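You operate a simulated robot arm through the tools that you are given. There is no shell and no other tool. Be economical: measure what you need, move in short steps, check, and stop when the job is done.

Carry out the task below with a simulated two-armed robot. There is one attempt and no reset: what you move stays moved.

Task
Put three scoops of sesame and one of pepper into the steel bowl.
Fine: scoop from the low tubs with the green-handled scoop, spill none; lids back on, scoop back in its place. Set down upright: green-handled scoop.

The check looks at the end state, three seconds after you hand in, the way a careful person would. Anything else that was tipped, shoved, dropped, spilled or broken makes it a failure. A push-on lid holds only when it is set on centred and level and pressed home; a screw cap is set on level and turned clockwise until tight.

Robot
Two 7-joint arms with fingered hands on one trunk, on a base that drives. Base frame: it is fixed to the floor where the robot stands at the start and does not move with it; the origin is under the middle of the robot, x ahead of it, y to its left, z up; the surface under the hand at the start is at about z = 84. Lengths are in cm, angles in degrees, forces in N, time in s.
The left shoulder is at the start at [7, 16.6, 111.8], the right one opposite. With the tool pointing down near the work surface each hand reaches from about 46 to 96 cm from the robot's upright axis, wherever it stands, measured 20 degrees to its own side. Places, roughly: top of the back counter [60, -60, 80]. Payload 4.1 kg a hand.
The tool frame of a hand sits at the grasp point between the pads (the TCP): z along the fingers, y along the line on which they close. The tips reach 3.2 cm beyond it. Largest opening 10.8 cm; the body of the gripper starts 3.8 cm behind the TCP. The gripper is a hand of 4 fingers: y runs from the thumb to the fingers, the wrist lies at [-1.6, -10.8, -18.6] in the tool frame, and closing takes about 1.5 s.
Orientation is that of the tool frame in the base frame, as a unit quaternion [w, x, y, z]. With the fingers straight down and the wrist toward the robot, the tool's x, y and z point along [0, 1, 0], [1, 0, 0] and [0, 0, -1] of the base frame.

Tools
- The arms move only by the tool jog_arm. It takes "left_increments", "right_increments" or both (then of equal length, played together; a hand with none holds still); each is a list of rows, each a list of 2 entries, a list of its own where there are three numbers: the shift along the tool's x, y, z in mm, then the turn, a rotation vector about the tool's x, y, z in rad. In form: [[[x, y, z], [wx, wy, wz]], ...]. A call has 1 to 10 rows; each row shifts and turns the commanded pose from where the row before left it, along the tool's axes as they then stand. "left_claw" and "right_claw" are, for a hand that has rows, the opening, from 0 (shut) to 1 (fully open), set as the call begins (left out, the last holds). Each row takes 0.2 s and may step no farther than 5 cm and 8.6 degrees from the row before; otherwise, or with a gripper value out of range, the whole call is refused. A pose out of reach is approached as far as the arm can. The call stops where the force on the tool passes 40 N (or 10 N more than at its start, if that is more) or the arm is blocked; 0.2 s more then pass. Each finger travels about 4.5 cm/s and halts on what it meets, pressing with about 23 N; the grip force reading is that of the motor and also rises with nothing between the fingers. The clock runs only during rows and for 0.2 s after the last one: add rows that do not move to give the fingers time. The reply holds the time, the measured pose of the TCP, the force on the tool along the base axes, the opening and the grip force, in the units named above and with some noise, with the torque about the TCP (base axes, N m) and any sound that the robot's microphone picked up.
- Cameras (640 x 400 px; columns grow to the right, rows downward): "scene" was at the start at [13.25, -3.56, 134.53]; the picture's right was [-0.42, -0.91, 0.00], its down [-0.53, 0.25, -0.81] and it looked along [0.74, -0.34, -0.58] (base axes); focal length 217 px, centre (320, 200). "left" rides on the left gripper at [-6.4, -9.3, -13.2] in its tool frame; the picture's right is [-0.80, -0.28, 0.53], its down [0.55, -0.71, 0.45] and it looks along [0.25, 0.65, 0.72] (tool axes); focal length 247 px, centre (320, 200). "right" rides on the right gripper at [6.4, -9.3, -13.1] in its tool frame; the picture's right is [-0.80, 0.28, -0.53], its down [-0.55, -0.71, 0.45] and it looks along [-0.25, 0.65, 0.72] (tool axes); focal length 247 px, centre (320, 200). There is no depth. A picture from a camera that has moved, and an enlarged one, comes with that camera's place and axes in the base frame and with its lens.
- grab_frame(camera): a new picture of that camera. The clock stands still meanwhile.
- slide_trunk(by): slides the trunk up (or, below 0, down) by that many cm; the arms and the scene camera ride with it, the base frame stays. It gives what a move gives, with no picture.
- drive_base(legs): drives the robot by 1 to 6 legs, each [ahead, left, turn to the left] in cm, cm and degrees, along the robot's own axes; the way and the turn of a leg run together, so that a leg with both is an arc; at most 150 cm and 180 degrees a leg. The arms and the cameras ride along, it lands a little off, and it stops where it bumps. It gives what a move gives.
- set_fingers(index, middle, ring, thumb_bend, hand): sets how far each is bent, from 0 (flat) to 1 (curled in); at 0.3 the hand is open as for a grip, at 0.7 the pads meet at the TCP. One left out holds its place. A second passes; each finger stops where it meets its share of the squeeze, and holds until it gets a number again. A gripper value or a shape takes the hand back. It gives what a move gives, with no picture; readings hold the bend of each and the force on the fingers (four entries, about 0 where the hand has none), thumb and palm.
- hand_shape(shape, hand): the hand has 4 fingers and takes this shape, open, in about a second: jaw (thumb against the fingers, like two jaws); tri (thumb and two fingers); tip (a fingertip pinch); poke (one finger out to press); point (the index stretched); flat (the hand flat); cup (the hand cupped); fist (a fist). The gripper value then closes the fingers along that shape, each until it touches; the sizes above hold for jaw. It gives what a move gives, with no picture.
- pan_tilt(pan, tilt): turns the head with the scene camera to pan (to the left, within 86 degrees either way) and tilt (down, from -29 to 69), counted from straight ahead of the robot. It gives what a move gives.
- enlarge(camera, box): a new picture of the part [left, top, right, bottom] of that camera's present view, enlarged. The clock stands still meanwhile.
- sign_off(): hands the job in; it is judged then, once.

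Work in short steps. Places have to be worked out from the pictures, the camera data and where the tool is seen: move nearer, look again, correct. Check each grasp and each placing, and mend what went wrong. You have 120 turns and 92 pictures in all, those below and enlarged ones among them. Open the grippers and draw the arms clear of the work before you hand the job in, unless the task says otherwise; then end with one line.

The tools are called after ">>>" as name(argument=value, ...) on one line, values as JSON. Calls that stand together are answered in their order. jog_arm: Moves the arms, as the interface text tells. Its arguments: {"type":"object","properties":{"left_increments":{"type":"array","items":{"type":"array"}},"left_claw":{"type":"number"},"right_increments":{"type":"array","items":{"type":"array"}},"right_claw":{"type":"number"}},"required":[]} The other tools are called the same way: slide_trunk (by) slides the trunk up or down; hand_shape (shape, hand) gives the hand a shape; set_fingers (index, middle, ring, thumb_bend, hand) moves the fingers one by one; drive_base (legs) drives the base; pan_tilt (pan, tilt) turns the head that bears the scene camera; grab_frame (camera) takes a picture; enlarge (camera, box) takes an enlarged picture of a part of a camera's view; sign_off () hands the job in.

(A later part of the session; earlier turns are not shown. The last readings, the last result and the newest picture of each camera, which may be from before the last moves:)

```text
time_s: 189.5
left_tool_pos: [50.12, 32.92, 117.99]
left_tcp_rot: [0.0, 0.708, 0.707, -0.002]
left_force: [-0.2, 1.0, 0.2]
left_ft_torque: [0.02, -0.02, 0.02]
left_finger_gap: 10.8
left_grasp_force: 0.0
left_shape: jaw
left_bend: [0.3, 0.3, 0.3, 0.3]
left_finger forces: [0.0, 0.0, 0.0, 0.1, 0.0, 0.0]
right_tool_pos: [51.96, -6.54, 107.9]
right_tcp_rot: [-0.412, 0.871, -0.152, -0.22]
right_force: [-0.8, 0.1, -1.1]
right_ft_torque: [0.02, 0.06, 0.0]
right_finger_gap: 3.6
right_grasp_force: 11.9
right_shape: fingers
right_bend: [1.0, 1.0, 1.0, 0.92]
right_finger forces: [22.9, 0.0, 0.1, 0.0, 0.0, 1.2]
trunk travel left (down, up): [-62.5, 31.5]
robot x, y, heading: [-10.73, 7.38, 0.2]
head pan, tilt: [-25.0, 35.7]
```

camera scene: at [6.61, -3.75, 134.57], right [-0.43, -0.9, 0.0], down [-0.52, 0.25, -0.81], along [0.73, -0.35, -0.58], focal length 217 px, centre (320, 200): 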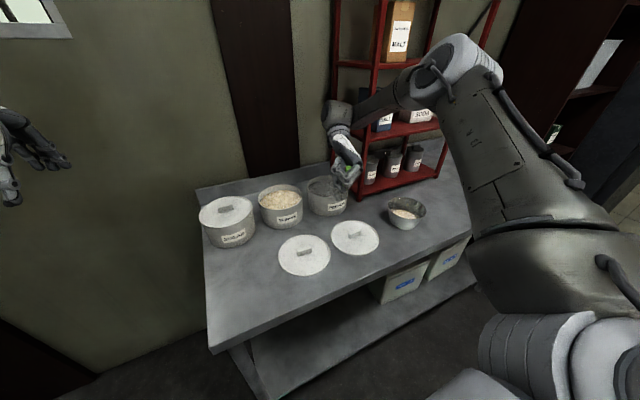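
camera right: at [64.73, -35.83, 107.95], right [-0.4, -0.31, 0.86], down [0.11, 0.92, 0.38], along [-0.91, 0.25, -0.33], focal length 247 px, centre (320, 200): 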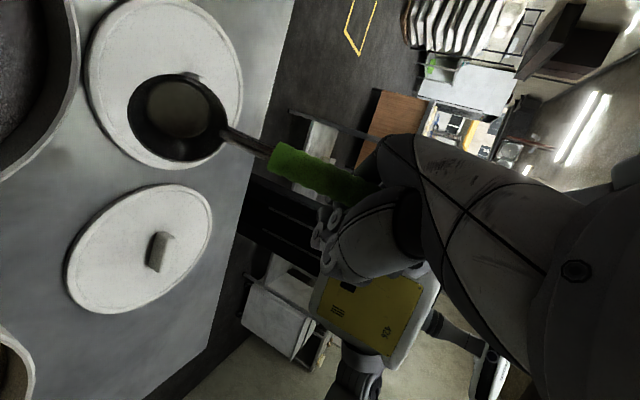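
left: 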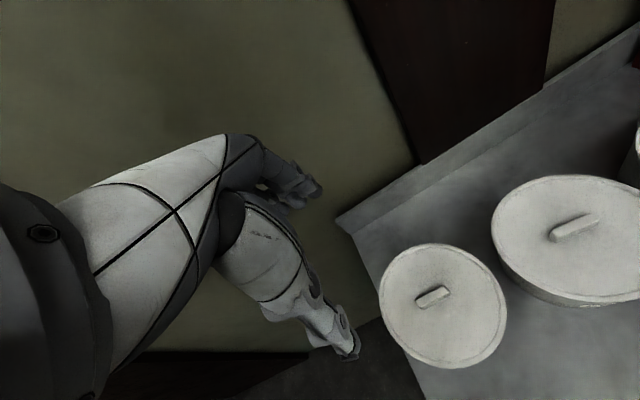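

Now pitch to about 28° and drive forward, still on the left side, clear of the rack.

>>> jog_arm(right_increments=[[[0, 0, 0], [-0.0533, -0.069, 0.1137]], [[0, 0, 0], [-0.0533, -0.069, 0.1137]], [[0, 0, 0], [-0.0533, -0.069, 0.1137]]])

>>> drive_base(legs=[[10, 0, 0]])

```text
time_s: 190.3
left_tool_pos: [50.43, 32.26, 118.04]
left_tcp_rot: [-0.005, 0.707, 0.707, 0.0]
left_force: [0.5, -1.3, 0.1]
left_ft_torque: [0.06, 0.06, 0.01]
left_finger_gap: 10.79
left_grasp_force: 0.1
left_shape: jaw
left_bend: [0.3, 0.3, 0.3, 0.3]
left_finger forces: [0.0, 0.1, 0.1, 0.0, 0.1, 0.0]
right_tool_pos: [48.76, -6.71, 106.17]
right_tcp_rot: [-0.317, 0.834, -0.237, -0.386]
right_force: [-0.3, -1.2, -0.1]
right_ft_torque: [0.09, 0.12, -0.04]
right_finger_gap: 3.58
right_grasp_force: 12.8
right_shape: fingers
right_bend: [1.0, 1.0, 1.0, 0.92]
right_finger forces: [24.1, 0.1, 0.0, 0.0, 0.0, 0.7]
right hand out of reach, approached as far as the arm can: row 3
trunk travel left (down, up): [-62.5, 31.5]
robot x, y, heading: [-11.39, 7.24, 0.0]
head pan, tilt: [-25.0, 35.7]
```

```text
time_s: 191.5
left_tool_pos: [60.31, 32.92, 118.11]
left_tcp_rot: [-0.002, 0.706, 0.708, -0.001]
left_force: [1.1, -0.7, -0.7]
left_ft_torque: [0.01, 0.04, 0.01]
left_finger_gap: 10.78
left_grasp_force: 0.1
left_shape: jaw
left_bend: [0.3, 0.3, 0.3, 0.3]
left_finger forces: [0.0, 0.1, 0.0, 0.0, 0.1, 0.0]
right_tool_pos: [58.75, -6.08, 106.3]
right_tcp_rot: [-0.314, 0.835, -0.236, -0.385]
right_force: [1.1, 0.1, -0.5]
right_ft_torque: [0.03, 0.1, 0.03]
right_finger_gap: 3.6
right_grasp_force: 12.3
right_shape: fingers
right_bend: [1.0, 1.0, 1.0, 0.92]
right_finger forces: [24.1, 0.2, 0.1, 0.0, 0.0, 0.9]
trunk travel left (down, up): [-62.5, 31.5]
robot x, y, heading: [-0.89, 7.52, 0.3]
head pan, tilt: [-25.0, 35.7]
```

The pitched pose is good: cup = TCP + (7.6,-3.2,-8.0). I'll slide right to above the pepper tub, checking for any block.

>>> jog_arm(right_increments=[[[1.5, 10.8, -9.8], [0, 0, 0]], [[3.1, 21.6, -19.5], [0, 0, 0]], [[3.1, 21.6, -19.5], [0, 0, 0]], [[3.1, 21.6, -19.5], [0, 0, 0]], [[3.1, 21.6, -19.5], [0, 0, 0]], [[3.1, 21.6, -19.5], [0, 0, 0]], [[3.1, 21.6, -19.5], [0, 0, 0]], [[3.1, 21.6, -19.5], [0, 0, 0]], [[3.1, 21.6, -19.5], [0, 0, 0]], [[1.5, 10.8, -9.8], [0, 0, 0]]])

```text
time_s: 193.7
left_tool_pos: [60.38, 32.99, 118.06]
left_tcp_rot: [-0.003, 0.706, 0.708, -0.002]
left_force: [0.3, -0.2, -0.6]
left_ft_torque: [0.0, 0.0, 0.02]
left_finger_gap: 10.79
left_grasp_force: 0.1
left_shape: jaw
left_bend: [0.3, 0.3, 0.3, 0.3]
left_finger forces: [0.1, 0.1, 0.0, 0.1, 0.0, 0.0]
right_tool_pos: [52.05, -30.28, 103.16]
right_tcp_rot: [-0.315, 0.836, -0.236, -0.384]
right_force: [0.0, 0.6, 0.6]
right_ft_torque: [0.03, -0.02, -0.01]
right_finger_gap: 3.62
right_grasp_force: 11.4
right_shape: fingers
right_bend: [1.0, 1.0, 1.0, 0.92]
right_finger forces: [22.0, 0.7, 0.0, 0.0, 0.0, 0.5]
right hand out of reach, approached as far as the arm can: row 3, 4, 5, 6, 7, 8, 9, 10
trunk travel left (down, up): [-62.5, 31.5]
robot x, y, heading: [-1.04, 7.75, 0.2]
head pan, tilt: [-25.0, 35.7]
```

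The arm reached its limit 5 cm short. I'll raise a little and bring the base forward to make up the distance.

>>> jog_arm(right_increments=[[[-15.8, -6.9, -10.1], [0, 0, 0]], [[-15.8, -6.9, -10.1], [0, 0, 0]]])

>>> drive_base(legs=[[5, 0, 0]])

```text
time_s: 194.3
left_tool_pos: [60.29, 32.97, 117.97]
left_tcp_rot: [-0.002, 0.707, 0.708, -0.003]
left_force: [0.1, 0.0, -0.6]
left_ft_torque: [0.02, 0.04, -0.02]
left_finger_gap: 10.79
left_grasp_force: 0.1
left_shape: jaw
left_bend: [0.3, 0.3, 0.3, 0.3]
left_finger forces: [0.0, 0.0, 0.0, 0.1, 0.0, 0.0]
right_tool_pos: [50.58, -29.0, 105.54]
right_tcp_rot: [-0.314, 0.836, -0.237, -0.383]
right_force: [1.2, 0.0, -0.3]
right_ft_torque: [0.01, 0.01, 0.02]
right_finger_gap: 3.58
right_grasp_force: 11.9
right_shape: fingers
right_bend: [1.0, 1.0, 1.0, 0.92]
right_finger forces: [23.1, 0.4, 0.1, 0.0, 0.0, 1.0]
right hand out of reach, approached as far as the arm can: row 1, 2
trunk travel left (down, up): [-62.5, 31.5]
robot x, y, heading: [-0.64, 7.51, 0.5]
head pan, tilt: [-25.0, 35.7]
```

```text
time_s: 195.2
left_tool_pos: [65.24, 32.97, 118.13]
left_tcp_rot: [-0.003, 0.706, 0.708, -0.003]
left_force: [1.1, 0.4, 0.6]
left_ft_torque: [-0.01, 0.02, -0.01]
left_finger_gap: 10.82
left_grasp_force: 0.1
left_shape: jaw
left_bend: [0.3, 0.3, 0.3, 0.3]
left_finger forces: [0.0, 0.1, 0.1, 0.1, 0.1, 0.1]
right_tool_pos: [55.65, -28.91, 105.62]
right_tcp_rot: [-0.314, 0.836, -0.236, -0.383]
right_force: [-0.4, 0.3, 0.3]
right_ft_torque: [-0.02, 0.08, 0.0]
right_finger_gap: 3.6
right_grasp_force: 11.5
right_shape: fingers
right_bend: [1.0, 1.0, 1.0, 0.92]
right_finger forces: [22.9, 0.2, 0.0, 0.1, 0.0, 0.8]
trunk travel left (down, up): [-62.5, 31.5]
robot x, y, heading: [4.26, 7.33, 0.4]
head pan, tilt: [-25.0, 35.7]
```

The base went forward cleanly. I'll do the last small offset by driving too, which keeps the arm shape.

>>> drive_base(legs=[[1.2, -3.5, 0]])

>>> jog_arm(right_increments=[[[15.8, 6.9, 10.1], [0, 0, 0]], [[15.8, 6.9, 10.1], [0, 0, 0]], [[0, 0, 0], [0, 0, 0]]])

```text
time_s: 196.1
left_tool_pos: [66.35, 30.27, 118.1]
left_tcp_rot: [0.002, 0.706, 0.708, -0.004]
left_force: [0.2, 0.2, 1.2]
left_ft_torque: [-0.01, 0.02, 0.01]
left_finger_gap: 10.78
left_grasp_force: 0.1
left_shape: jaw
left_bend: [0.3, 0.3, 0.3, 0.3]
left_finger forces: [0.1, 0.1, 0.1, 0.0, 0.0, 0.1]
right_tool_pos: [56.9, -31.64, 105.76]
right_tcp_rot: [-0.311, 0.837, -0.236, -0.383]
right_force: [-1.0, 0.1, 0.3]
right_ft_torque: [0.02, 0.09, 0.02]
right_finger_gap: 3.61
right_grasp_force: 12.4
right_shape: fingers
right_bend: [1.0, 1.0, 1.0, 0.92]
right_finger forces: [23.2, 0.3, 0.0, 0.0, 0.1, 1.0]
trunk travel left (down, up): [-62.5, 31.5]
robot x, y, heading: [5.54, 4.14, 0.4]
head pan, tilt: [-25.0, 35.7]
```

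```text
time_s: 196.9
left_tool_pos: [65.93, 31.05, 118.13]
left_tcp_rot: [0.005, 0.706, 0.709, -0.006]
left_force: [0.4, 0.2, 0.6]
left_ft_torque: [-0.01, 0.04, -0.04]
left_finger_gap: 10.78
left_grasp_force: 0.0
left_shape: jaw
left_bend: [0.3, 0.3, 0.3, 0.3]
left_finger forces: [0.0, 0.0, 0.1, 0.1, 0.0, 0.0]
right_tool_pos: [56.68, -30.99, 102.32]
right_tcp_rot: [-0.308, 0.84, -0.235, -0.38]
right_force: [1.3, 0.2, 0.5]
right_ft_torque: [0.04, 0.04, 0.02]
right_finger_gap: 3.61
right_grasp_force: 12.2
right_shape: fingers
right_bend: [1.0, 1.0, 1.0, 0.92]
right_finger forces: [22.8, 0.4, 0.0, 0.0, 0.0, 1.0]
trunk travel left (down, up): [-62.5, 31.5]
robot x, y, heading: [4.98, 4.31, 0.4]
head pan, tilt: [-25.0, 35.7]
```

The cup is over the pepper at about (64.3,-34.2,94.3). Plunge in small steps.

>>> jog_arm(right_increments=[[[15.8, 6.9, 10.1], [0, 0, 0]], [[9.5, 4.1, 6.1], [0, 0, 0]], [[6.3, 2.7, 4], [0, 0, 0]], [[4.7, 2.1, 3], [0, 0, 0]]])

```text
time_s: 197.9
left_tool_pos: [65.49, 31.7, 118.18]
left_tcp_rot: [0.007, 0.706, 0.708, -0.006]
left_force: [0.3, 0.9, -0.4]
left_ft_torque: [-0.01, -0.04, 0.01]
left_finger_gap: 10.78
left_grasp_force: 0.1
left_shape: jaw
left_bend: [0.3, 0.3, 0.3, 0.3]
left_finger forces: [0.0, 0.0, 0.1, 0.0, 0.0, 0.0]
right_tool_pos: [56.26, -30.54, 98.28]
right_tcp_rot: [-0.307, 0.843, -0.234, -0.376]
right_force: [-0.1, 0.3, -0.9]
right_ft_torque: [0.04, 0.04, 0.01]
right_finger_gap: 3.58
right_grasp_force: 10.9
right_shape: fingers
right_bend: [1.0, 1.0, 1.0, 0.92]
right_finger forces: [22.2, 0.3, 0.1, 0.0, 0.0, 0.9]
trunk travel left (down, up): [-62.5, 31.5]
robot x, y, heading: [5.18, 4.31, 0.6]
head pan, tilt: [-25.0, 35.7]
```

The body is yielding slightly, so an arm link is brushing something. I'll finish the last 13 mm quickly and lift straight out.

>>> jog_arm(right_increments=[[[5.5, 2.4, 3.5], [0, 0, 0]], [[4.7, 2.1, 3], [0, 0, 0]], [[0, 0, 0], [0, 0, 0]], [[-7.9, -3.4, -5.1], [0, 0, 0]], [[-15.8, -6.9, -10.1], [0, 0, 0]], [[-15.8, -6.9, -10.1], [0.0259, 0.0336, -0.0553]], [[-15.8, -6.9, -10.1], [0, 0, 0]], [[-11, -6.9, -8], [0, 0, 0]]])

>>> grab_frame(camera="right")

```text
time_s: 199.7
left_tool_pos: [66.83, 31.36, 117.54]
left_tcp_rot: [0.002, 0.705, 0.709, -0.008]
left_force: [-0.3, 0.1, -0.4]
left_ft_torque: [-0.01, 0.0, 0.0]
left_finger_gap: 10.81
left_grasp_force: 0.0
left_shape: jaw
left_bend: [0.3, 0.3, 0.3, 0.3]
left_finger forces: [0.1, 0.0, 0.1, 0.0, 0.0, 0.0]
right_tool_pos: [57.32, -30.5, 104.24]
right_tcp_rot: [-0.32, 0.847, -0.219, -0.363]
right_force: [0.0, -0.8, 0.4]
right_ft_torque: [0.01, 0.07, -0.01]
right_finger_gap: 3.6
right_grasp_force: 11.7
right_shape: fingers
right_bend: [1.0, 1.0, 1.0, 0.92]
right_finger forces: [21.9, 0.2, 0.0, 0.1, 0.0, 1.1]
trunk travel left (down, up): [-62.5, 31.5]
robot x, y, heading: [5.44, 3.77, 0.8]
head pan, tilt: [-25.0, 35.7]
```

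```text
3 pictures are left
camera right: at [73.25, -33.98, 109.94], right [-0.43, -0.46, 0.78], down [-0.14, 0.88, 0.45], along [-0.89, 0.08, -0.44], focal length 247 px, centre (320, 200)
```

right: 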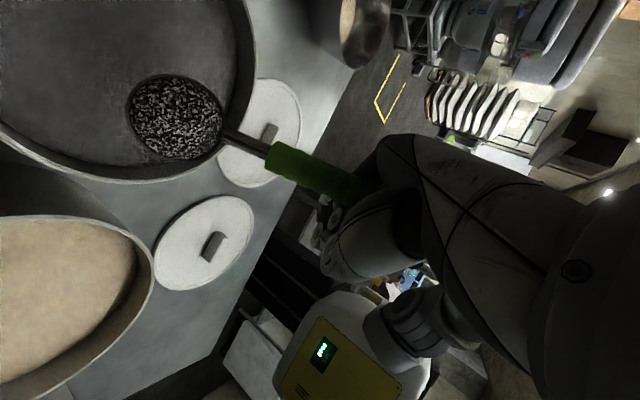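

A full scoop of pepper. I'll level it partly over the tub, back away from the rack, then finish leveling.

>>> jog_arm(right_increments=[[[0, 0, 0], [0.0259, 0.0336, -0.0553]], [[0, 0, 0], [0.0259, 0.0336, -0.0553]], [[0, 0, 0], [0.0259, 0.0336, -0.0553]], [[0, 0, 0], [0.0259, 0.0336, -0.0553]]])

>>> drive_base(legs=[[-3, 0, 0]])

>>> jog_arm(right_increments=[[[0, 0, 0], [0.0259, 0.0336, -0.0553]], [[0, 0, 0], [0.0259, 0.0336, -0.0553]], [[0, 0, 0], [0, 0, 0]]])

```text
time_s: 200.9
left_tool_pos: [65.78, 32.88, 117.94]
left_tcp_rot: [0.003, 0.693, 0.721, -0.005]
left_force: [-1.3, -0.4, 0.7]
left_ft_torque: [0.04, -0.06, 0.0]
left_finger_gap: 10.78
left_grasp_force: 0.0
left_shape: jaw
left_bend: [0.3, 0.3, 0.3, 0.3]
left_finger forces: [0.0, 0.0, 0.1, 0.0, 0.1, 0.1]
right_tool_pos: [58.46, -28.43, 104.78]
right_tcp_rot: [-0.383, 0.875, -0.139, -0.26]
right_force: [-0.8, 0.3, -0.6]
right_ft_torque: [0.01, 0.08, -0.05]
right_finger_gap: 3.58
right_grasp_force: 11.2
right_shape: fingers
right_bend: [1.0, 1.0, 1.0, 0.92]
right_finger forces: [22.2, 0.1, 0.0, 0.0, 0.0, 1.2]
trunk travel left (down, up): [-62.5, 31.5]
robot x, y, heading: [5.53, 4.2, 2.2]
head pan, tilt: [-25.0, 35.7]
stopped in row 4 (right hand): the arm was blocked; the commanded pose is now the measured one
```

```text
time_s: 201.7
left_tool_pos: [62.86, 32.45, 117.83]
left_tcp_rot: [0.003, 0.696, 0.718, -0.005]
left_force: [-0.1, 0.0, 0.1]
left_ft_torque: [-0.02, 0.03, 0.01]
left_finger_gap: 10.75
left_grasp_force: 0.0
left_shape: jaw
left_bend: [0.3, 0.3, 0.3, 0.3]
left_finger forces: [0.0, 0.1, 0.0, 0.0, 0.2, 0.1]
right_tool_pos: [54.93, -29.22, 104.27]
right_tcp_rot: [-0.385, 0.874, -0.148, -0.258]
right_force: [-0.3, 0.6, -0.1]
right_ft_torque: [0.0, 0.06, 0.03]
right_finger_gap: 3.57
right_grasp_force: 12.0
right_shape: fingers
right_bend: [1.0, 1.0, 1.0, 0.92]
right_finger forces: [22.1, 0.2, 0.0, 0.1, 0.0, 1.2]
trunk travel left (down, up): [-62.5, 31.5]
robot x, y, heading: [2.8, 4.0, 1.7]
head pan, tilt: [-25.0, 35.7]
```

```text
time_s: 202.5
left_tool_pos: [63.25, 32.69, 117.56]
left_tcp_rot: [0.002, 0.695, 0.719, -0.007]
left_force: [1.4, -0.2, -0.5]
left_ft_torque: [-0.01, 0.02, 0.0]
left_finger_gap: 10.77
left_grasp_force: 0.0
left_shape: jaw
left_bend: [0.3, 0.3, 0.3, 0.3]
left_finger forces: [0.1, 0.0, 0.0, 0.0, 0.1, 0.0]
right_tool_pos: [55.48, -28.62, 104.04]
right_tcp_rot: [-0.412, 0.879, -0.116, -0.209]
right_force: [-0.4, -0.2, -1.5]
right_ft_torque: [0.0, 0.05, -0.02]
right_finger_gap: 3.58
right_grasp_force: 11.7
right_shape: fingers
right_bend: [1.0, 1.0, 1.0, 0.92]
right_finger forces: [22.2, 0.1, 0.0, 0.0, 0.0, 1.4]
trunk travel left (down, up): [-62.5, 31.5]
robot x, y, heading: [2.5, 3.85, 2.2]
head pan, tilt: [-25.0, 35.7]
```

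The cup is now nearly level. I'll back the base away from the rack gently.

>>> drive_base(legs=[[-6, 0, 0], [-6.5, 0, -2]])

```text
time_s: 204.1
left_tool_pos: [51.16, 28.54, 118.26]
left_tcp_rot: [-0.001, 0.71, 0.704, -0.002]
left_force: [-1.2, -0.8, 0.9]
left_ft_torque: [0.03, -0.03, 0.01]
left_finger_gap: 10.8
left_grasp_force: 0.1
left_shape: jaw
left_bend: [0.3, 0.3, 0.3, 0.3]
left_finger forces: [0.0, 0.1, 0.0, 0.1, 0.0, 0.0]
right_tool_pos: [41.04, -32.56, 104.18]
right_tcp_rot: [-0.423, 0.874, -0.135, -0.196]
right_force: [-0.3, -0.7, -0.2]
right_ft_torque: [0.06, 0.03, -0.03]
right_finger_gap: 3.58
right_grasp_force: 12.4
right_shape: fingers
right_bend: [1.0, 1.0, 1.0, 0.92]
right_finger forces: [22.4, 0.0, 0.1, 0.1, 0.1, 1.1]
trunk travel left (down, up): [-62.5, 31.5]
robot x, y, heading: [-9.82, 4.06, -0.2]
head pan, tilt: [-25.0, 35.7]
```

Clear of the rack. I'll shift the base right 5 cm, restore the earlier yaw, and approach the bowl pose.

>>> drive_base(legs=[[0, -4.5, 0]])

>>> jog_arm(right_increments=[[[0, 0, 0], [0.048, 0.072, 0.059]], [[0, 0, 0], [0.048, 0.072, 0.059]], [[1.3, 9, -9], [0, 0, 0]], [[2.7, 18.2, -17.8], [0, 0, 0]], [[2.7, 18.2, -17.8], [0, 0, 0]], [[2.7, 18.2, -17.8], [0, 0, 0]], [[2.7, 18.2, -17.8], [0, 0, 0]], [[1.3, 9, -9], [0, 0, 0]]])

```text
time_s: 205.0
left_tool_pos: [51.53, 24.53, 117.93]
left_tcp_rot: [0.0, 0.709, 0.705, -0.003]
left_force: [-0.3, -0.3, -0.3]
left_ft_torque: [-0.02, 0.0, 0.02]
left_finger_gap: 10.79
left_grasp_force: 0.1
left_shape: jaw
left_bend: [0.3, 0.3, 0.3, 0.3]
left_finger forces: [0.1, 0.1, 0.0, 0.0, 0.1, 0.0]
right_tool_pos: [41.35, -36.79, 104.06]
right_tcp_rot: [-0.422, 0.874, -0.135, -0.198]
right_force: [0.0, 0.4, -0.1]
right_ft_torque: [0.04, 0.09, -0.01]
right_finger_gap: 3.61
right_grasp_force: 12.0
right_shape: fingers
right_bend: [1.0, 1.0, 1.0, 0.92]
right_finger forces: [22.3, 0.0, 0.0, 0.0, 0.0, 1.3]
trunk travel left (down, up): [-62.5, 31.5]
robot x, y, heading: [-9.67, -0.71, 0.1]
head pan, tilt: [-25.0, 35.7]
```

```text
time_s: 206.8
left_tool_pos: [51.48, 24.3, 118.17]
left_tcp_rot: [-0.002, 0.709, 0.705, -0.002]
left_force: [-0.1, 0.5, -0.2]
left_ft_torque: [0.0, 0.0, -0.01]
left_finger_gap: 10.79
left_grasp_force: 0.1
left_shape: jaw
left_bend: [0.3, 0.3, 0.3, 0.3]
left_finger forces: [0.0, 0.0, 0.0, 0.0, 0.1, 0.0]
right_tool_pos: [38.32, -49.09, 101.97]
right_tcp_rot: [-0.442, 0.855, -0.226, -0.151]
right_force: [-0.1, -0.1, 0.1]
right_ft_torque: [0.0, 0.06, 0.01]
right_finger_gap: 3.58
right_grasp_force: 11.5
right_shape: fingers
right_bend: [1.0, 1.0, 1.0, 0.92]
right_finger forces: [22.0, 0.0, 0.0, 0.0, 0.0, 1.3]
trunk travel left (down, up): [-62.5, 31.5]
robot x, y, heading: [-9.62, -0.54, 0.0]
head pan, tilt: [-25.0, 35.7]
```

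At (38.3,-49.1). I'll move the last 3 cm, lower, and pour the pepper as before.

>>> jog_arm(right_increments=[[[1, 11.1, -12.8], [0, 0, 0]], [[1, 11.1, -12.8], [0, 0, 0]], [[8.7, 13.2, 12.2], [0, 0, 0]], [[8.7, 13.2, 12.2], [0, 0, 0]], [[8.7, 13.2, 12.2], [0, 0, 0]], [[0, 0, 0], [0, 0, 0]]])

>>> jog_arm(right_increments=[[[0, 0, 0], [-0.1145, 0.08, -0.0046]], [[0, 0, 0], [-0.1145, 0.08, -0.0046]], [[0, 0, 0], [-0.1145, 0.08, -0.0046]], [[0, 0, 0], [-0.1145, 0.08, -0.0046]], [[0, 0, 0], [-0.1145, 0.08, -0.0046]], [[0, 0, 0], [-0.1145, 0.08, -0.0046]], [[0, 0, 0], [-0.1145, 0.08, -0.0046]], [[0, 0, 0], [-0.1145, 0.08, -0.0046]], [[0, 0, 0], [-0.1145, 0.08, -0.0046]], [[0, 0, 0], [-0.1145, 0.08, -0.0046]]])

>>> jog_arm(right_increments=[[[0, 0, 0], [-0.1145, 0.08, -0.0046]], [[0, 0, 0], [-0.1145, 0.08, -0.0046]], [[0, 0, 0], [-0.1145, 0.08, -0.0046]], [[0, 0, 0], [-0.1145, 0.08, -0.0046]], [[0, 0, 0], [0, 0, 0]], [[0, 0, 0], [0, 0, 0]], [[0, 0, 0], [0, 0, 0]], [[0, 0, 0], [0, 0, 0]]])

>>> jog_arm(right_increments=[[[0, 0, 0], [0.1145, -0.08, 0.0046]], [[0, 0, 0], [0.1145, -0.08, 0.0046]], [[0, 0, 0], [0.1145, -0.08, 0.0046]], [[0, 0, 0], [0.1145, -0.08, 0.0046]], [[0, 0, 0], [0.1145, -0.08, 0.0046]], [[0, 0, 0], [0.1145, -0.08, 0.0046]], [[0, 0, 0], [0.1145, -0.08, 0.0046]], [[0, 0, 0], [0.1145, -0.08, 0.0046]], [[0, 0, 0], [0.1145, -0.08, 0.0046]], [[0, 0, 0], [0.1145, -0.08, 0.0046]]])

>>> jog_arm(right_increments=[[[0, 0, 0], [0.1145, -0.08, 0.0046]], [[0, 0, 0], [0.1145, -0.08, 0.0046]], [[0, 0, 0], [0.1145, -0.08, 0.0046]], [[0, 0, 0], [0.1145, -0.08, 0.0046]], [[-10, -15, -14], [0, 0, 0]], [[-16, -24, -22.2], [0, 0, 0]], [[-14, -21, -19.5], [0, 0, 0]]])

```text
time_s: 208.2
left_tool_pos: [51.46, 24.37, 118.02]
left_tcp_rot: [-0.002, 0.708, 0.706, -0.002]
left_force: [-0.7, 0.6, 0.4]
left_ft_torque: [0.01, 0.03, -0.04]
left_finger_gap: 10.79
left_grasp_force: 0.0
left_shape: jaw
left_bend: [0.3, 0.3, 0.3, 0.3]
left_finger forces: [0.0, 0.0, 0.0, 0.0, 0.0, 0.0]
right_tool_pos: [37.45, -52.03, 96.05]
right_tcp_rot: [-0.442, 0.855, -0.225, -0.152]
right_force: [0.2, 0.0, -0.4]
right_ft_torque: [0.02, 0.05, -0.02]
right_finger_gap: 3.61
right_grasp_force: 11.3
right_shape: fingers
right_bend: [1.0, 1.0, 1.0, 0.92]
right_finger forces: [21.8, 0.0, 0.0, 0.0, 0.1, 1.4]
trunk travel left (down, up): [-62.5, 31.5]
robot x, y, heading: [-9.83, -0.39, -0.2]
head pan, tilt: [-25.0, 35.7]
```

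```text
time_s: 210.4
left_tool_pos: [51.46, 24.5, 118.09]
left_tcp_rot: [-0.002, 0.709, 0.705, -0.002]
left_force: [0.3, 0.3, -0.5]
left_ft_torque: [0.0, -0.01, 0.0]
left_finger_gap: 10.77
left_grasp_force: 0.1
left_shape: jaw
left_bend: [0.3, 0.3, 0.3, 0.3]
left_finger forces: [0.0, 0.1, 0.0, 0.0, 0.0, 0.1]
right_tool_pos: [37.45, -52.21, 96.17]
right_tcp_rot: [0.193, 0.948, -0.237, 0.091]
right_force: [0.4, 0.0, -1.5]
right_ft_torque: [0.01, 0.02, 0.03]
right_finger_gap: 3.58
right_grasp_force: 11.7
right_shape: fingers
right_bend: [1.0, 1.0, 1.0, 0.92]
right_finger forces: [20.2, 0.2, 0.0, 0.0, 0.0, 2.7]
trunk travel left (down, up): [-62.5, 31.5]
robot x, y, heading: [-10.07, -0.75, -0.2]
head pan, tilt: [-25.0, 35.7]
```

```text
time_s: 212.2
left_tool_pos: [51.44, 24.36, 118.17]
left_tcp_rot: [-0.002, 0.708, 0.706, -0.002]
left_force: [-0.4, 1.0, -0.2]
left_ft_torque: [-0.01, 0.01, -0.02]
left_finger_gap: 10.8
left_grasp_force: 0.0
left_shape: jaw
left_bend: [0.3, 0.3, 0.3, 0.3]
left_finger forces: [0.0, 0.0, 0.1, 0.0, 0.1, 0.1]
right_tool_pos: [37.18, -52.31, 96.1]
right_tcp_rot: [0.437, 0.856, -0.209, 0.18]
right_force: [0.9, -0.1, -0.5]
right_ft_torque: [0.01, 0.1, -0.04]
right_finger_gap: 3.6
right_grasp_force: 10.4
right_shape: fingers
right_bend: [1.0, 1.0, 1.0, 0.92]
right_finger forces: [18.3, 0.3, 0.1, 0.1, 0.1, 2.3]
trunk travel left (down, up): [-62.5, 31.5]
robot x, y, heading: [-9.97, -0.61, -0.1]
head pan, tilt: [-25.0, 35.7]
```

```text
time_s: 214.4
left_tool_pos: [51.4, 24.27, 118.15]
left_tcp_rot: [-0.001, 0.709, 0.705, -0.001]
left_force: [-0.3, -0.6, -0.2]
left_ft_torque: [0.01, 0.0, -0.01]
left_finger_gap: 10.79
left_grasp_force: 0.0
left_shape: jaw
left_bend: [0.3, 0.3, 0.3, 0.3]
left_finger forces: [0.0, 0.0, 0.0, 0.0, 0.0, 0.0]
right_tool_pos: [37.24, -52.2, 95.98]
right_tcp_rot: [-0.198, 0.948, -0.244, -0.057]
right_force: [0.5, 0.1, -0.5]
right_ft_torque: [0.01, 0.06, -0.01]
right_finger_gap: 3.57
right_grasp_force: 11.5
right_shape: fingers
right_bend: [1.0, 1.0, 1.0, 0.92]
right_finger forces: [19.7, 0.1, 0.0, 0.0, 0.1, 2.2]
trunk travel left (down, up): [-62.5, 31.5]
robot x, y, heading: [-9.75, -0.28, -0.2]
head pan, tilt: [-25.0, 35.7]
```

```text
time_s: 216.0
left_tool_pos: [51.36, 24.36, 117.98]
left_tcp_rot: [-0.001, 0.709, 0.705, -0.003]
left_force: [-0.2, -0.1, 0.1]
left_ft_torque: [-0.02, -0.02, -0.02]
left_finger_gap: 10.79
left_grasp_force: 0.1
left_shape: jaw
left_bend: [0.3, 0.3, 0.3, 0.3]
left_finger forces: [0.1, 0.0, 0.1, 0.0, 0.0, 0.0]
right_tool_pos: [37.31, -52.66, 105.46]
right_tcp_rot: [-0.442, 0.855, -0.225, -0.152]
right_force: [-0.1, 0.0, 0.4]
right_ft_torque: [0.05, 0.04, 0.02]
right_finger_gap: 3.6
right_grasp_force: 10.3
right_shape: fingers
right_bend: [1.0, 1.0, 1.0, 0.92]
right_finger forces: [19.9, 0.1, 0.0, 0.1, 0.0, 1.6]
trunk travel left (down, up): [-62.5, 31.5]
robot x, y, heading: [-9.73, -0.59, -0.3]
head pan, tilt: [-25.0, 35.7]
```

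All four scoops are poured. Now I return the scoop to its place, cup at (52.6,1.9): carry it left at height, correcting the small roll.

>>> jog_arm(right_increments=[[[-3.4, -10.4, 13.7], [-0.037, 0.026, -0.0015]], [[-6.8, -20.8, 27.5], [0, 0, 0]], [[-6.8, -20.8, 27.5], [0, 0, 0]], [[-6.8, -20.8, 27.5], [0, 0, 0]], [[-6.8, -20.8, 27.5], [0, 0, 0]], [[-6.8, -20.8, 27.5], [0, 0, 0]], [[-6.8, -20.8, 27.5], [0, 0, 0]], [[-6.8, -20.8, 27.5], [0, 0, 0]], [[-6.8, -20.8, 27.5], [0, 0, 0]], [[-6.8, -20.8, 27.5], [0, 0, 0]]])

>>> jog_arm(right_increments=[[[-6.8, -20.8, 27.5], [0, 0, 0]], [[-6.8, -20.8, 27.5], [0, 0, 0]], [[-6.8, -20.8, 27.5], [0, 0, 0]], [[-6.8, -20.8, 27.5], [0, 0, 0]], [[-6.8, -20.8, 27.5], [0, 0, 0]], [[-6.8, -20.8, 27.5], [0, 0, 0]], [[-3.4, -10.4, 13.7], [0, 0, 0]], [[0, 0, 0], [0, 0, 0]]])

```text
time_s: 218.2
left_tool_pos: [51.51, 24.54, 118.05]
left_tcp_rot: [0.0, 0.709, 0.705, -0.002]
left_force: [-0.3, 0.7, 0.2]
left_ft_torque: [-0.03, 0.03, 0.02]
left_finger_gap: 10.77
left_grasp_force: 0.1
left_shape: jaw
left_bend: [0.3, 0.3, 0.3, 0.3]
left_finger forces: [0.0, 0.0, 0.1, 0.0, 0.0, 0.0]
right_tool_pos: [40.59, -19.23, 105.91]
right_tcp_rot: [-0.422, 0.866, -0.227, -0.145]
right_force: [0.5, 0.1, -1.3]
right_ft_torque: [0.02, 0.07, 0.02]
right_finger_gap: 3.59
right_grasp_force: 11.0
right_shape: fingers
right_bend: [1.0, 1.0, 1.0, 0.92]
right_finger forces: [19.8, 0.1, 0.1, 0.0, 0.0, 1.5]
trunk travel left (down, up): [-62.5, 31.5]
robot x, y, heading: [-9.52, -0.9, -0.2]
head pan, tilt: [-25.0, 35.7]
```

```text
time_s: 220.0
left_tool_pos: [51.46, 24.24, 118.11]
left_tcp_rot: [-0.001, 0.709, 0.705, -0.003]
left_force: [0.3, 0.5, 0.3]
left_ft_torque: [0.03, -0.01, -0.03]
left_finger_gap: 10.75
left_grasp_force: 0.1
left_shape: jaw
left_bend: [0.3, 0.3, 0.3, 0.3]
left_finger forces: [0.0, 0.0, 0.0, 0.0, 0.1, 0.0]
right_tool_pos: [42.74, 3.36, 105.82]
right_tcp_rot: [-0.423, 0.865, -0.226, -0.145]
right_force: [0.0, 0.5, -0.3]
right_ft_torque: [0.03, 0.06, -0.01]
right_finger_gap: 3.55
right_grasp_force: 10.5
right_shape: fingers
right_bend: [1.0, 1.0, 1.0, 0.92]
right_finger forces: [19.4, 0.1, 0.0, 0.1, 0.1, 1.5]
trunk travel left (down, up): [-62.5, 31.5]
robot x, y, heading: [-9.88, -0.71, -0.1]
head pan, tilt: [-25.0, 35.7]
```

I'll shift 3.3 cm left and lower close to the counter.

>>> jog_arm(right_increments=[[[-9, -18.1, 26], [0, 0, 0]], [[10.9, 16.5, 15.2], [0, 0, 0]], [[10.9, 16.5, 15.2], [0, 0, 0]], [[10.9, 16.5, 15.2], [0, 0, 0]], [[10.9, 16.5, 15.2], [0, 0, 0]], [[8.7, 13.2, 12.2], [0, 0, 0]], [[0, 0, 0], [0, 0, 0]]])

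>>> jog_arm(right_increments=[[[0.87, 1.32, 1.22], [0, 0, 0]], [[0.87, 1.32, 1.22], [0, 0, 0]], [[0.87, 1.32, 1.22], [0, 0, 0]], [[0.87, 1.32, 1.22], [0, 0, 0]]])

>>> jog_arm(right_increments=[[[0.87, 1.32, 1.22], [0, 0, 0]], [[0.87, 1.32, 1.22], [0, 0, 0]], [[0.87, 1.32, 1.22], [0, 0, 0]]])

```text
time_s: 221.6
left_tool_pos: [51.51, 24.3, 118.17]
left_tcp_rot: [-0.002, 0.709, 0.705, -0.001]
left_force: [0.5, 0.3, 0.1]
left_ft_torque: [-0.03, 0.01, 0.01]
left_finger_gap: 10.77
left_grasp_force: 0.1
left_shape: jaw
left_bend: [0.3, 0.3, 0.3, 0.3]
left_finger forces: [0.0, 0.0, 0.0, 0.0, 0.1, 0.1]
right_tool_pos: [42.56, 6.81, 93.9]
right_tcp_rot: [-0.423, 0.865, -0.227, -0.144]
right_force: [1.3, -0.3, -0.9]
right_ft_torque: [0.02, 0.06, 0.02]
right_finger_gap: 3.57
right_grasp_force: 10.1
right_shape: fingers
right_bend: [1.0, 1.0, 1.0, 0.92]
right_finger forces: [19.2, 0.1, 0.0, 0.0, 0.0, 1.5]
trunk travel left (down, up): [-62.5, 31.5]
robot x, y, heading: [-10.15, -0.67, -0.1]
head pan, tilt: [-25.0, 35.7]
```

```text
time_s: 222.6
left_tool_pos: [51.48, 24.39, 118.17]
left_tcp_rot: [-0.002, 0.709, 0.705, -0.002]
left_force: [-0.1, 0.2, 0.7]
left_ft_torque: [-0.01, 0.02, 0.0]
left_finger_gap: 10.76
left_grasp_force: 0.1
left_shape: jaw
left_bend: [0.3, 0.3, 0.3, 0.3]
left_finger forces: [0.0, 0.0, 0.0, 0.0, 0.1, 0.0]
right_tool_pos: [42.71, 6.8, 93.06]
right_tcp_rot: [-0.423, 0.865, -0.228, -0.144]
right_force: [-0.2, -0.3, -1.0]
right_ft_torque: [0.02, 0.02, 0.02]
right_finger_gap: 3.58
right_grasp_force: 10.4
right_shape: fingers
right_bend: [1.0, 1.0, 1.0, 0.92]
right_finger forces: [19.3, 0.1, 0.0, 0.0, 0.1, 1.5]
trunk travel left (down, up): [-62.5, 31.5]
robot x, y, heading: [-9.87, -0.51, -0.1]
head pan, tilt: [-25.0, 35.7]
```

```text
time_s: 223.4
left_tool_pos: [51.45, 24.32, 118.14]
left_tcp_rot: [-0.002, 0.709, 0.705, -0.002]
left_force: [0.2, -0.2, 0.0]
left_ft_torque: [0.03, 0.0, -0.01]
left_finger_gap: 10.8
left_grasp_force: 0.0
left_shape: jaw
left_bend: [0.3, 0.3, 0.3, 0.3]
left_finger forces: [0.0, 0.0, 0.0, 0.0, 0.0, 0.0]
right_tool_pos: [42.74, 6.82, 92.32]
right_tcp_rot: [-0.423, 0.865, -0.227, -0.144]
right_force: [-0.6, 0.7, -0.7]
right_ft_torque: [0.08, 0.06, -0.02]
right_finger_gap: 3.6
right_grasp_force: 10.6
right_shape: fingers
right_bend: [1.0, 1.0, 1.0, 0.92]
right_finger forces: [19.3, 0.0, 0.0, 0.1, 0.0, 1.6]
trunk travel left (down, up): [-62.5, 31.5]
robot x, y, heading: [-10.15, -0.27, 0.1]
head pan, tilt: [-25.0, 35.7]
```

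No contact yet. I'll continue down in small steps, reading the force between.

>>> jog_arm(right_increments=[[[0.87, 1.32, 1.22], [0, 0, 0]], [[0.87, 1.32, 1.22], [0, 0, 0]], [[0.87, 1.32, 1.22], [0, 0, 0]]])

>>> jog_arm(right_increments=[[[0.87, 1.32, 1.22], [0, 0, 0]], [[0.87, 1.32, 1.22], [0, 0, 0]]])

>>> grab_frame(camera="right")

```text
time_s: 224.2
left_tool_pos: [51.46, 24.28, 118.2]
left_tcp_rot: [-0.001, 0.709, 0.705, -0.003]
left_force: [-0.3, -0.4, 0.1]
left_ft_torque: [0.0, -0.01, -0.01]
left_finger_gap: 10.8
left_grasp_force: 0.0
left_shape: jaw
left_bend: [0.3, 0.3, 0.3, 0.3]
left_finger forces: [0.1, 0.1, 0.0, 0.1, 0.0, 0.1]
right_tool_pos: [42.52, 6.74, 91.84]
right_tcp_rot: [-0.422, 0.866, -0.228, -0.144]
right_force: [0.0, 0.3, -0.6]
right_ft_torque: [0.04, 0.06, 0.03]
right_finger_gap: 3.6
right_grasp_force: 10.1
right_shape: fingers
right_bend: [1.0, 1.0, 1.0, 0.92]
right_finger forces: [19.3, 0.1, 0.1, 0.0, 0.0, 1.6]
trunk travel left (down, up): [-62.5, 31.5]
robot x, y, heading: [-9.94, -0.58, -0.3]
head pan, tilt: [-25.0, 35.7]
```

```text
time_s: 224.8
left_tool_pos: [51.35, 24.26, 118.06]
left_tcp_rot: [-0.002, 0.709, 0.705, -0.002]
left_force: [0.8, 0.1, 0.1]
left_ft_torque: [0.05, 0.01, 0.01]
left_finger_gap: 10.79
left_grasp_force: 0.0
left_shape: jaw
left_bend: [0.3, 0.3, 0.3, 0.3]
left_finger forces: [0.0, 0.0, 0.0, 0.0, 0.0, 0.1]
right_tool_pos: [42.71, 6.83, 91.44]
right_tcp_rot: [-0.422, 0.866, -0.227, -0.145]
right_force: [0.1, 0.5, -1.3]
right_ft_torque: [0.02, 0.04, -0.01]
right_finger_gap: 3.59
right_grasp_force: 10.2
right_shape: fingers
right_bend: [1.0, 1.0, 1.0, 0.92]
right_finger forces: [19.3, 0.1, 0.1, 0.0, 0.0, 1.5]
trunk travel left (down, up): [-62.5, 31.5]
robot x, y, heading: [-9.68, -0.47, -0.1]
head pan, tilt: [-25.0, 35.7]
```

```text
2 pictures are left
camera right: at [53.67, -0.35, 102.78], right [-0.8, -0.36, 0.48], down [-0.13, 0.89, 0.44], along [-0.59, 0.29, -0.75], focal length 247 px, centre (320, 200)
```

right: 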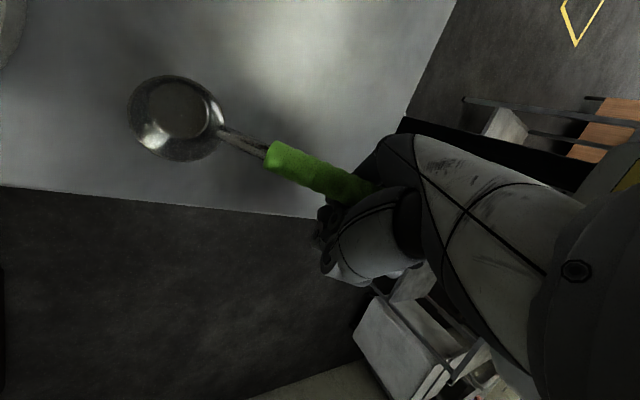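

The cup is right over its place at (52.6,2.2), slightly above the counter. I'll continue down to contact.

>>> jog_arm(right_increments=[[[0.87, 1.32, 1.22], [0, 0, 0]], [[0.87, 1.32, 1.22], [0, 0, 0]]])

>>> jog_arm(right_increments=[[[0.87, 1.32, 1.22], [0, 0, 0]], [[0.87, 1.32, 1.22], [0, 0, 0]]])

>>> jog_arm(right_increments=[[[0.87, 1.32, 1.22], [0, 0, 0]]])

```text
time_s: 225.4
left_tool_pos: [51.45, 24.33, 118.02]
left_tcp_rot: [-0.001, 0.709, 0.706, -0.002]
left_force: [-0.2, -0.4, -0.3]
left_ft_torque: [-0.02, -0.03, -0.01]
left_finger_gap: 10.78
left_grasp_force: 0.0
left_shape: jaw
left_bend: [0.3, 0.3, 0.3, 0.3]
left_finger forces: [0.0, 0.0, 0.0, 0.1, 0.0, 0.0]
right_tool_pos: [42.76, 6.78, 91.18]
right_tcp_rot: [-0.422, 0.866, -0.228, -0.145]
right_force: [-0.5, -0.3, -0.8]
right_ft_torque: [0.06, 0.06, -0.01]
right_finger_gap: 3.56
right_grasp_force: 10.5
right_shape: fingers
right_bend: [1.0, 1.0, 1.0, 0.92]
right_finger forces: [19.3, 0.0, 0.0, 0.0, 0.0, 1.5]
trunk travel left (down, up): [-62.5, 31.5]
robot x, y, heading: [-9.72, -0.43, -0.3]
head pan, tilt: [-25.0, 35.7]
```

```text
time_s: 226.0
left_tool_pos: [51.4, 24.39, 118.09]
left_tcp_rot: [-0.002, 0.709, 0.705, -0.002]
left_force: [-0.1, -0.7, 0.5]
left_ft_torque: [0.0, 0.0, -0.01]
left_finger_gap: 10.77
left_grasp_force: 0.0
left_shape: jaw
left_bend: [0.3, 0.3, 0.3, 0.3]
left_finger forces: [0.0, 0.1, 0.1, 0.1, 0.0, 0.1]
right_tool_pos: [42.71, 6.72, 90.71]
right_tcp_rot: [-0.423, 0.865, -0.227, -0.145]
right_force: [0.0, -0.5, 0.0]
right_ft_torque: [0.02, 0.08, 0.03]
right_finger_gap: 3.6
right_grasp_force: 10.5
right_shape: fingers
right_bend: [1.0, 1.0, 1.0, 0.92]
right_finger forces: [19.3, 0.0, 0.1, 0.0, 0.1, 1.4]
trunk travel left (down, up): [-62.5, 31.5]
robot x, y, heading: [-9.79, -0.72, -0.3]
head pan, tilt: [-25.0, 35.7]
```

```text
time_s: 226.4
left_tool_pos: [51.49, 24.29, 118.03]
left_tcp_rot: [-0.002, 0.709, 0.705, -0.002]
left_force: [-0.2, -0.2, -0.2]
left_ft_torque: [-0.02, 0.02, -0.01]
left_finger_gap: 10.8
left_grasp_force: 0.1
left_shape: jaw
left_bend: [0.3, 0.3, 0.3, 0.3]
left_finger forces: [0.0, 0.0, 0.0, 0.0, 0.0, 0.0]
right_tool_pos: [42.65, 6.72, 90.4]
right_tcp_rot: [-0.422, 0.866, -0.227, -0.145]
right_force: [-0.1, 0.2, -1.4]
right_ft_torque: [0.04, 0.08, 0.01]
right_finger_gap: 3.55
right_grasp_force: 11.0
right_shape: fingers
right_bend: [1.0, 1.0, 1.0, 0.92]
right_finger forces: [19.3, 0.0, 0.0, 0.1, 0.0, 1.6]
trunk travel left (down, up): [-62.5, 31.5]
robot x, y, heading: [-9.89, -0.47, -0.6]
head pan, tilt: [-25.0, 35.7]
```

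Still free, so I'll keep going down in small calls.

>>> jog_arm(right_increments=[[[0.87, 1.32, 1.22], [0, 0, 0]]])

>>> jog_arm(right_increments=[[[0.87, 1.32, 1.22], [0, 0, 0]]])

>>> jog_arm(right_increments=[[[0.87, 1.32, 1.22], [0, 0, 0]]])

>>> jog_arm(right_increments=[[[0.87, 1.32, 1.22], [0, 0, 0]]])

```text
time_s: 226.8
left_tool_pos: [51.44, 24.24, 118.14]
left_tcp_rot: [-0.002, 0.709, 0.705, -0.002]
left_force: [0.7, -0.3, 0.0]
left_ft_torque: [0.01, 0.02, 0.0]
left_finger_gap: 10.78
left_grasp_force: 0.0
left_shape: jaw
left_bend: [0.3, 0.3, 0.3, 0.3]
left_finger forces: [0.0, 0.1, 0.1, 0.0, 0.0, 0.1]
right_tool_pos: [42.65, 6.85, 90.38]
right_tcp_rot: [-0.422, 0.866, -0.227, -0.145]
right_force: [-0.4, 0.4, -1.0]
right_ft_torque: [0.0, 0.06, 0.0]
right_finger_gap: 3.6
right_grasp_force: 10.4
right_shape: fingers
right_bend: [1.0, 1.0, 1.0, 0.92]
right_finger forces: [18.8, 0.0, 0.0, 0.0, 0.0, 1.5]
trunk travel left (down, up): [-62.5, 31.5]
robot x, y, heading: [-9.83, -0.97, -0.2]
head pan, tilt: [-25.0, 35.7]
```

```text
time_s: 227.2
left_tool_pos: [51.29, 24.36, 118.19]
left_tcp_rot: [-0.002, 0.709, 0.705, -0.002]
left_force: [-0.3, -0.5, -0.4]
left_ft_torque: [0.02, 0.03, 0.01]
left_finger_gap: 10.78
left_grasp_force: 0.1
left_shape: jaw
left_bend: [0.3, 0.3, 0.3, 0.3]
left_finger forces: [0.0, 0.0, 0.1, 0.0, 0.1, 0.0]
right_tool_pos: [42.76, 6.76, 90.17]
right_tcp_rot: [-0.422, 0.865, -0.229, -0.144]
right_force: [-0.5, 0.2, -0.7]
right_ft_torque: [0.04, 0.01, -0.02]
right_finger_gap: 3.6
right_grasp_force: 10.0
right_shape: fingers
right_bend: [1.0, 1.0, 1.0, 0.92]
right_finger forces: [18.3, 0.1, 0.0, 0.0, 0.1, 1.2]
trunk travel left (down, up): [-62.5, 31.5]
robot x, y, heading: [-10.08, -0.62, -0.2]
head pan, tilt: [-25.0, 35.7]
```

```text
time_s: 227.6
left_tool_pos: [51.41, 24.32, 118.12]
left_tcp_rot: [-0.002, 0.709, 0.705, -0.002]
left_force: [-0.2, -0.4, -0.7]
left_ft_torque: [-0.01, 0.02, 0.01]
left_finger_gap: 10.8
left_grasp_force: 0.1
left_shape: jaw
left_bend: [0.3, 0.3, 0.3, 0.3]
left_finger forces: [0.1, 0.0, 0.0, 0.0, 0.0, 0.1]
right_tool_pos: [42.77, 6.81, 90.08]
right_tcp_rot: [-0.423, 0.865, -0.228, -0.144]
right_force: [-0.2, -0.1, 0.2]
right_ft_torque: [0.0, -0.03, 0.01]
right_finger_gap: 3.61
right_grasp_force: 9.7
right_shape: fingers
right_bend: [1.0, 1.0, 1.0, 0.92]
right_finger forces: [17.8, 0.3, 0.1, 0.1, 0.0, 1.0]
trunk travel left (down, up): [-62.5, 31.5]
robot x, y, heading: [-9.97, -0.61, -0.4]
head pan, tilt: [-25.0, 35.7]
```

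```text
time_s: 228.0
left_tool_pos: [51.33, 24.38, 118.13]
left_tcp_rot: [-0.002, 0.709, 0.705, -0.002]
left_force: [-0.6, 0.9, -0.9]
left_ft_torque: [-0.01, 0.02, -0.02]
left_finger_gap: 10.78
left_grasp_force: 0.1
left_shape: jaw
left_bend: [0.3, 0.3, 0.3, 0.3]
left_finger forces: [0.1, 0.0, 0.1, 0.1, 0.1, 0.0]
right_tool_pos: [42.72, 6.76, 89.7]
right_tcp_rot: [-0.422, 0.866, -0.228, -0.144]
right_force: [-0.6, 0.6, 1.3]
right_ft_torque: [0.01, -0.07, -0.03]
right_finger_gap: 3.59
right_grasp_force: 9.5
right_shape: fingers
right_bend: [1.0, 1.0, 1.0, 0.92]
right_finger forces: [17.1, 0.8, 0.1, 0.0, 0.0, 0.7]
trunk travel left (down, up): [-62.5, 31.5]
robot x, y, heading: [-10.12, -0.25, 0.0]
head pan, tilt: [-25.0, 35.7]
```

The scoop rests on the counter. I'll release it gradually: thumb first, then the fingers in stages.

>>> set_fingers(hand="right", thumb_bend=0.5)

>>> set_fingers(hand="right", index=0.8, middle=0.8, ring=0.8)

>>> set_fingers(hand="right", index=0.6, middle=0.6, ring=0.6)

>>> set_fingers(hand="right", index=0.45, middle=0.45, ring=0.45, thumb_bend=0.4)

```text
time_s: 229.0
left_tool_pos: [51.49, 24.38, 118.19]
left_tcp_rot: [-0.003, 0.709, 0.705, -0.002]
left_force: [-0.5, 0.1, 0.4]
left_ft_torque: [-0.01, -0.02, -0.01]
left_finger_gap: 10.78
left_grasp_force: 0.1
left_shape: jaw
left_bend: [0.3, 0.3, 0.3, 0.3]
left_finger forces: [0.1, 0.1, 0.1, 0.1, 0.0, 0.1]
right_tool_pos: [42.72, 6.8, 89.68]
right_tcp_rot: [-0.422, 0.866, -0.228, -0.144]
right_force: [-0.2, 0.4, 0.2]
right_ft_torque: [-0.01, 0.02, -0.01]
right_finger_gap: 5.96
right_grasp_force: 3.8
right_shape: fingers
right_bend: [1.0, 1.0, 1.0, 0.5]
right_finger forces: [6.6, 0.3, 0.0, 0.0, 0.1, 0.2]
trunk travel left (down, up): [-62.5, 31.5]
robot x, y, heading: [-10.24, -0.41, -0.3]
head pan, tilt: [-25.0, 35.7]
```

```text
time_s: 230.0
left_tool_pos: [51.46, 24.32, 118.15]
left_tcp_rot: [-0.002, 0.709, 0.705, -0.002]
left_force: [0.7, -0.2, -0.1]
left_ft_torque: [0.01, 0.0, 0.0]
left_finger_gap: 10.79
left_grasp_force: 0.1
left_shape: jaw
left_bend: [0.3, 0.3, 0.3, 0.3]
left_finger forces: [0.0, 0.0, 0.0, 0.0, 0.0, 0.1]
right_tool_pos: [42.7, 6.7, 89.61]
right_tcp_rot: [-0.422, 0.865, -0.228, -0.144]
right_force: [0.4, -0.2, 0.0]
right_ft_torque: [-0.02, -0.01, 0.0]
right_finger_gap: 1.68
right_grasp_force: 0.0
right_shape: fingers
right_bend: [0.8, 0.8, 0.8, 0.5]
right_finger forces: [0.0, 0.1, 0.0, 0.1, 0.0, 0.0]
trunk travel left (down, up): [-62.5, 31.5]
robot x, y, heading: [-9.88, -0.55, -0.2]
head pan, tilt: [-25.0, 35.7]
```

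```text
time_s: 231.0
left_tool_pos: [51.48, 24.28, 118.07]
left_tcp_rot: [-0.001, 0.709, 0.705, -0.002]
left_force: [0.2, -0.2, -0.7]
left_ft_torque: [-0.02, -0.03, 0.05]
left_finger_gap: 10.8
left_grasp_force: 0.0
left_shape: jaw
left_bend: [0.3, 0.3, 0.3, 0.3]
left_finger forces: [0.1, 0.0, 0.1, 0.0, 0.0, 0.0]
right_tool_pos: [42.63, 6.72, 89.75]
right_tcp_rot: [-0.423, 0.865, -0.227, -0.144]
right_force: [-0.1, -0.1, -0.3]
right_ft_torque: [0.02, 0.03, 0.0]
right_finger_gap: 4.17
right_grasp_force: 0.0
right_shape: fingers
right_bend: [0.6, 0.6, 0.6, 0.5]
right_finger forces: [0.0, 0.0, 0.0, 0.1, 0.1, 0.1]
trunk travel left (down, up): [-62.5, 31.5]
robot x, y, heading: [-9.73, -0.67, 0.0]
head pan, tilt: [-25.0, 35.7]
```

```text
time_s: 232.0
left_tool_pos: [51.34, 24.26, 118.02]
left_tcp_rot: [-0.001, 0.709, 0.705, -0.002]
left_force: [0.9, -0.2, 0.7]
left_ft_torque: [0.01, 0.0, 0.0]
left_finger_gap: 10.77
left_grasp_force: 0.1
left_shape: jaw
left_bend: [0.3, 0.3, 0.3, 0.3]
left_finger forces: [0.0, 0.1, 0.0, 0.1, 0.0, 0.1]
right_tool_pos: [42.64, 6.75, 89.63]
right_tcp_rot: [-0.422, 0.865, -0.228, -0.144]
right_force: [0.7, 0.3, 1.4]
right_ft_torque: [0.03, 0.03, -0.02]
right_finger_gap: 7.33
right_grasp_force: 0.5
right_shape: fingers
right_bend: [0.47, 0.45, 0.45, 0.4]
right_finger forces: [1.8, 0.0, 0.0, 0.0, 0.0, 0.0]
trunk travel left (down, up): [-62.5, 31.5]
robot x, y, heading: [-9.42, -0.68, -0.5]
head pan, tilt: [-25.0, 35.7]
```

The scoop is free. I'll retreat along the finger direction, rise, and start turning the hand back to its normal downward pose.

>>> jog_arm(right_increments=[[[0, 0, -8], [0, 0, 0]], [[0, 0, -20], [0, 0, 0]], [[0, 0, -35], [0, 0, 0]], [[0, 0, -40], [0, 0, 0]], [[0, 0, -40], [0, 0, 0]], [[-13.1, -19.8, -18.3], [0, 0, 0]], [[-13.1, -19.8, -18.3], [0, 0, 0]], [[-13.1, -19.8, -18.3], [0, 0, 0]], [[-13.1, -19.8, -18.3], [0, 0, 0]]])

>>> jog_arm(right_increments=[[[20, -10, 0], [-0.0619, -0.0304, -0.1195]], [[20, -10, 0], [-0.0619, -0.0304, -0.1195]], [[0, 0, 0], [-0.0619, -0.0304, -0.1195]], [[0, 0, 0], [-0.0619, -0.0304, -0.1195]], [[0, 0, 0], [-0.0619, -0.0304, -0.1195]], [[0, 0, 0], [-0.0619, -0.0304, -0.1195]], [[0, 0, 0], [-0.0619, -0.0304, -0.1195]], [[0, 0, 0], [-0.0619, -0.0304, -0.1195]]], right_claw=0.6)

>>> jog_arm(right_increments=[[[0, 0, 0], [-0.0619, -0.0304, -0.1195]], [[0, 0, 0], [-0.0619, -0.0304, -0.1195]], [[0, 0, 0], [-0.0619, -0.0304, -0.1195]], [[0, 0, 0], [-0.0619, -0.0304, -0.1195]], [[0, 0, 0], [-0.0619, -0.0304, -0.1195]], [[0, 0, 0], [-0.0619, -0.0304, -0.1195]], [[0, 0, 0], [-0.0619, -0.0304, -0.1195]], [[0, 0, 0], [-0.0619, -0.0304, -0.1195]]])

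```text
time_s: 234.0
left_tool_pos: [51.26, 24.54, 118.16]
left_tcp_rot: [-0.002, 0.709, 0.705, -0.003]
left_force: [-0.8, 0.1, -0.5]
left_ft_torque: [-0.01, 0.01, 0.02]
left_finger_gap: 10.78
left_grasp_force: 0.1
left_shape: jaw
left_bend: [0.3, 0.3, 0.3, 0.3]
left_finger forces: [0.1, 0.0, 0.0, 0.0, 0.1, 0.0]
right_tool_pos: [43.58, -4.72, 110.75]
right_tcp_rot: [-0.422, 0.866, -0.228, -0.144]
right_force: [0.3, 0.1, -0.1]
right_ft_torque: [0.03, -0.03, 0.02]
right_finger_gap: 7.55
right_grasp_force: 0.2
right_shape: fingers
right_bend: [0.45, 0.45, 0.45, 0.4]
right_finger forces: [0.0, 0.0, 0.0, 0.0, 0.0, 0.0]
trunk travel left (down, up): [-62.5, 31.5]
robot x, y, heading: [-10.16, -0.61, -0.1]
head pan, tilt: [-25.0, 35.7]
```

```text
time_s: 235.8
left_tool_pos: [51.41, 24.29, 118.08]
left_tcp_rot: [-0.001, 0.709, 0.706, -0.003]
left_force: [-1.1, -0.1, -0.1]
left_ft_torque: [-0.01, 0.01, 0.02]
left_finger_gap: 10.78
left_grasp_force: 0.1
left_shape: jaw
left_bend: [0.3, 0.3, 0.3, 0.3]
left_finger forces: [0.0, 0.0, 0.1, 0.0, 0.0, 0.0]
right_tool_pos: [47.99, -4.46, 109.97]
right_tcp_rot: [-0.247, 0.923, 0.284, -0.085]
right_force: [-0.7, -1.1, 0.5]
right_ft_torque: [0.01, -0.02, -0.04]
right_finger_gap: 6.54
right_grasp_force: 0.0
right_shape: jaw
right_bend: [0.28, 0.41, 0.38, 0.66]
right_finger forces: [0.1, 0.1, 0.1, 0.0, 0.0, 0.1]
trunk travel left (down, up): [-62.5, 31.5]
robot x, y, heading: [-9.98, -0.81, 0.1]
head pan, tilt: [-25.0, 35.7]
```

```text
time_s: 237.6
left_tool_pos: [51.39, 24.38, 118.0]
left_tcp_rot: [-0.002, 0.709, 0.705, -0.002]
left_force: [0.2, 0.5, -0.8]
left_ft_torque: [-0.01, 0.0, 0.01]
left_finger_gap: 10.78
left_grasp_force: 0.1
left_shape: jaw
left_bend: [0.3, 0.3, 0.3, 0.3]
left_finger forces: [0.1, 0.0, 0.0, 0.1, 0.0, 0.0]
right_tool_pos: [48.05, -4.47, 109.92]
right_tcp_rot: [0.002, 0.706, 0.708, 0.002]
right_force: [-0.1, 0.2, 0.2]
right_ft_torque: [0.0, 0.02, 0.02]
right_finger_gap: 6.52
right_grasp_force: 0.0
right_shape: jaw
right_bend: [0.28, 0.41, 0.38, 0.66]
right_finger forces: [0.1, 0.0, 0.0, 0.0, 0.0, 0.0]
trunk travel left (down, up): [-62.5, 31.5]
robot x, y, heading: [-10.27, -0.26, -0.2]
head pan, tilt: [-25.0, 35.7]
```

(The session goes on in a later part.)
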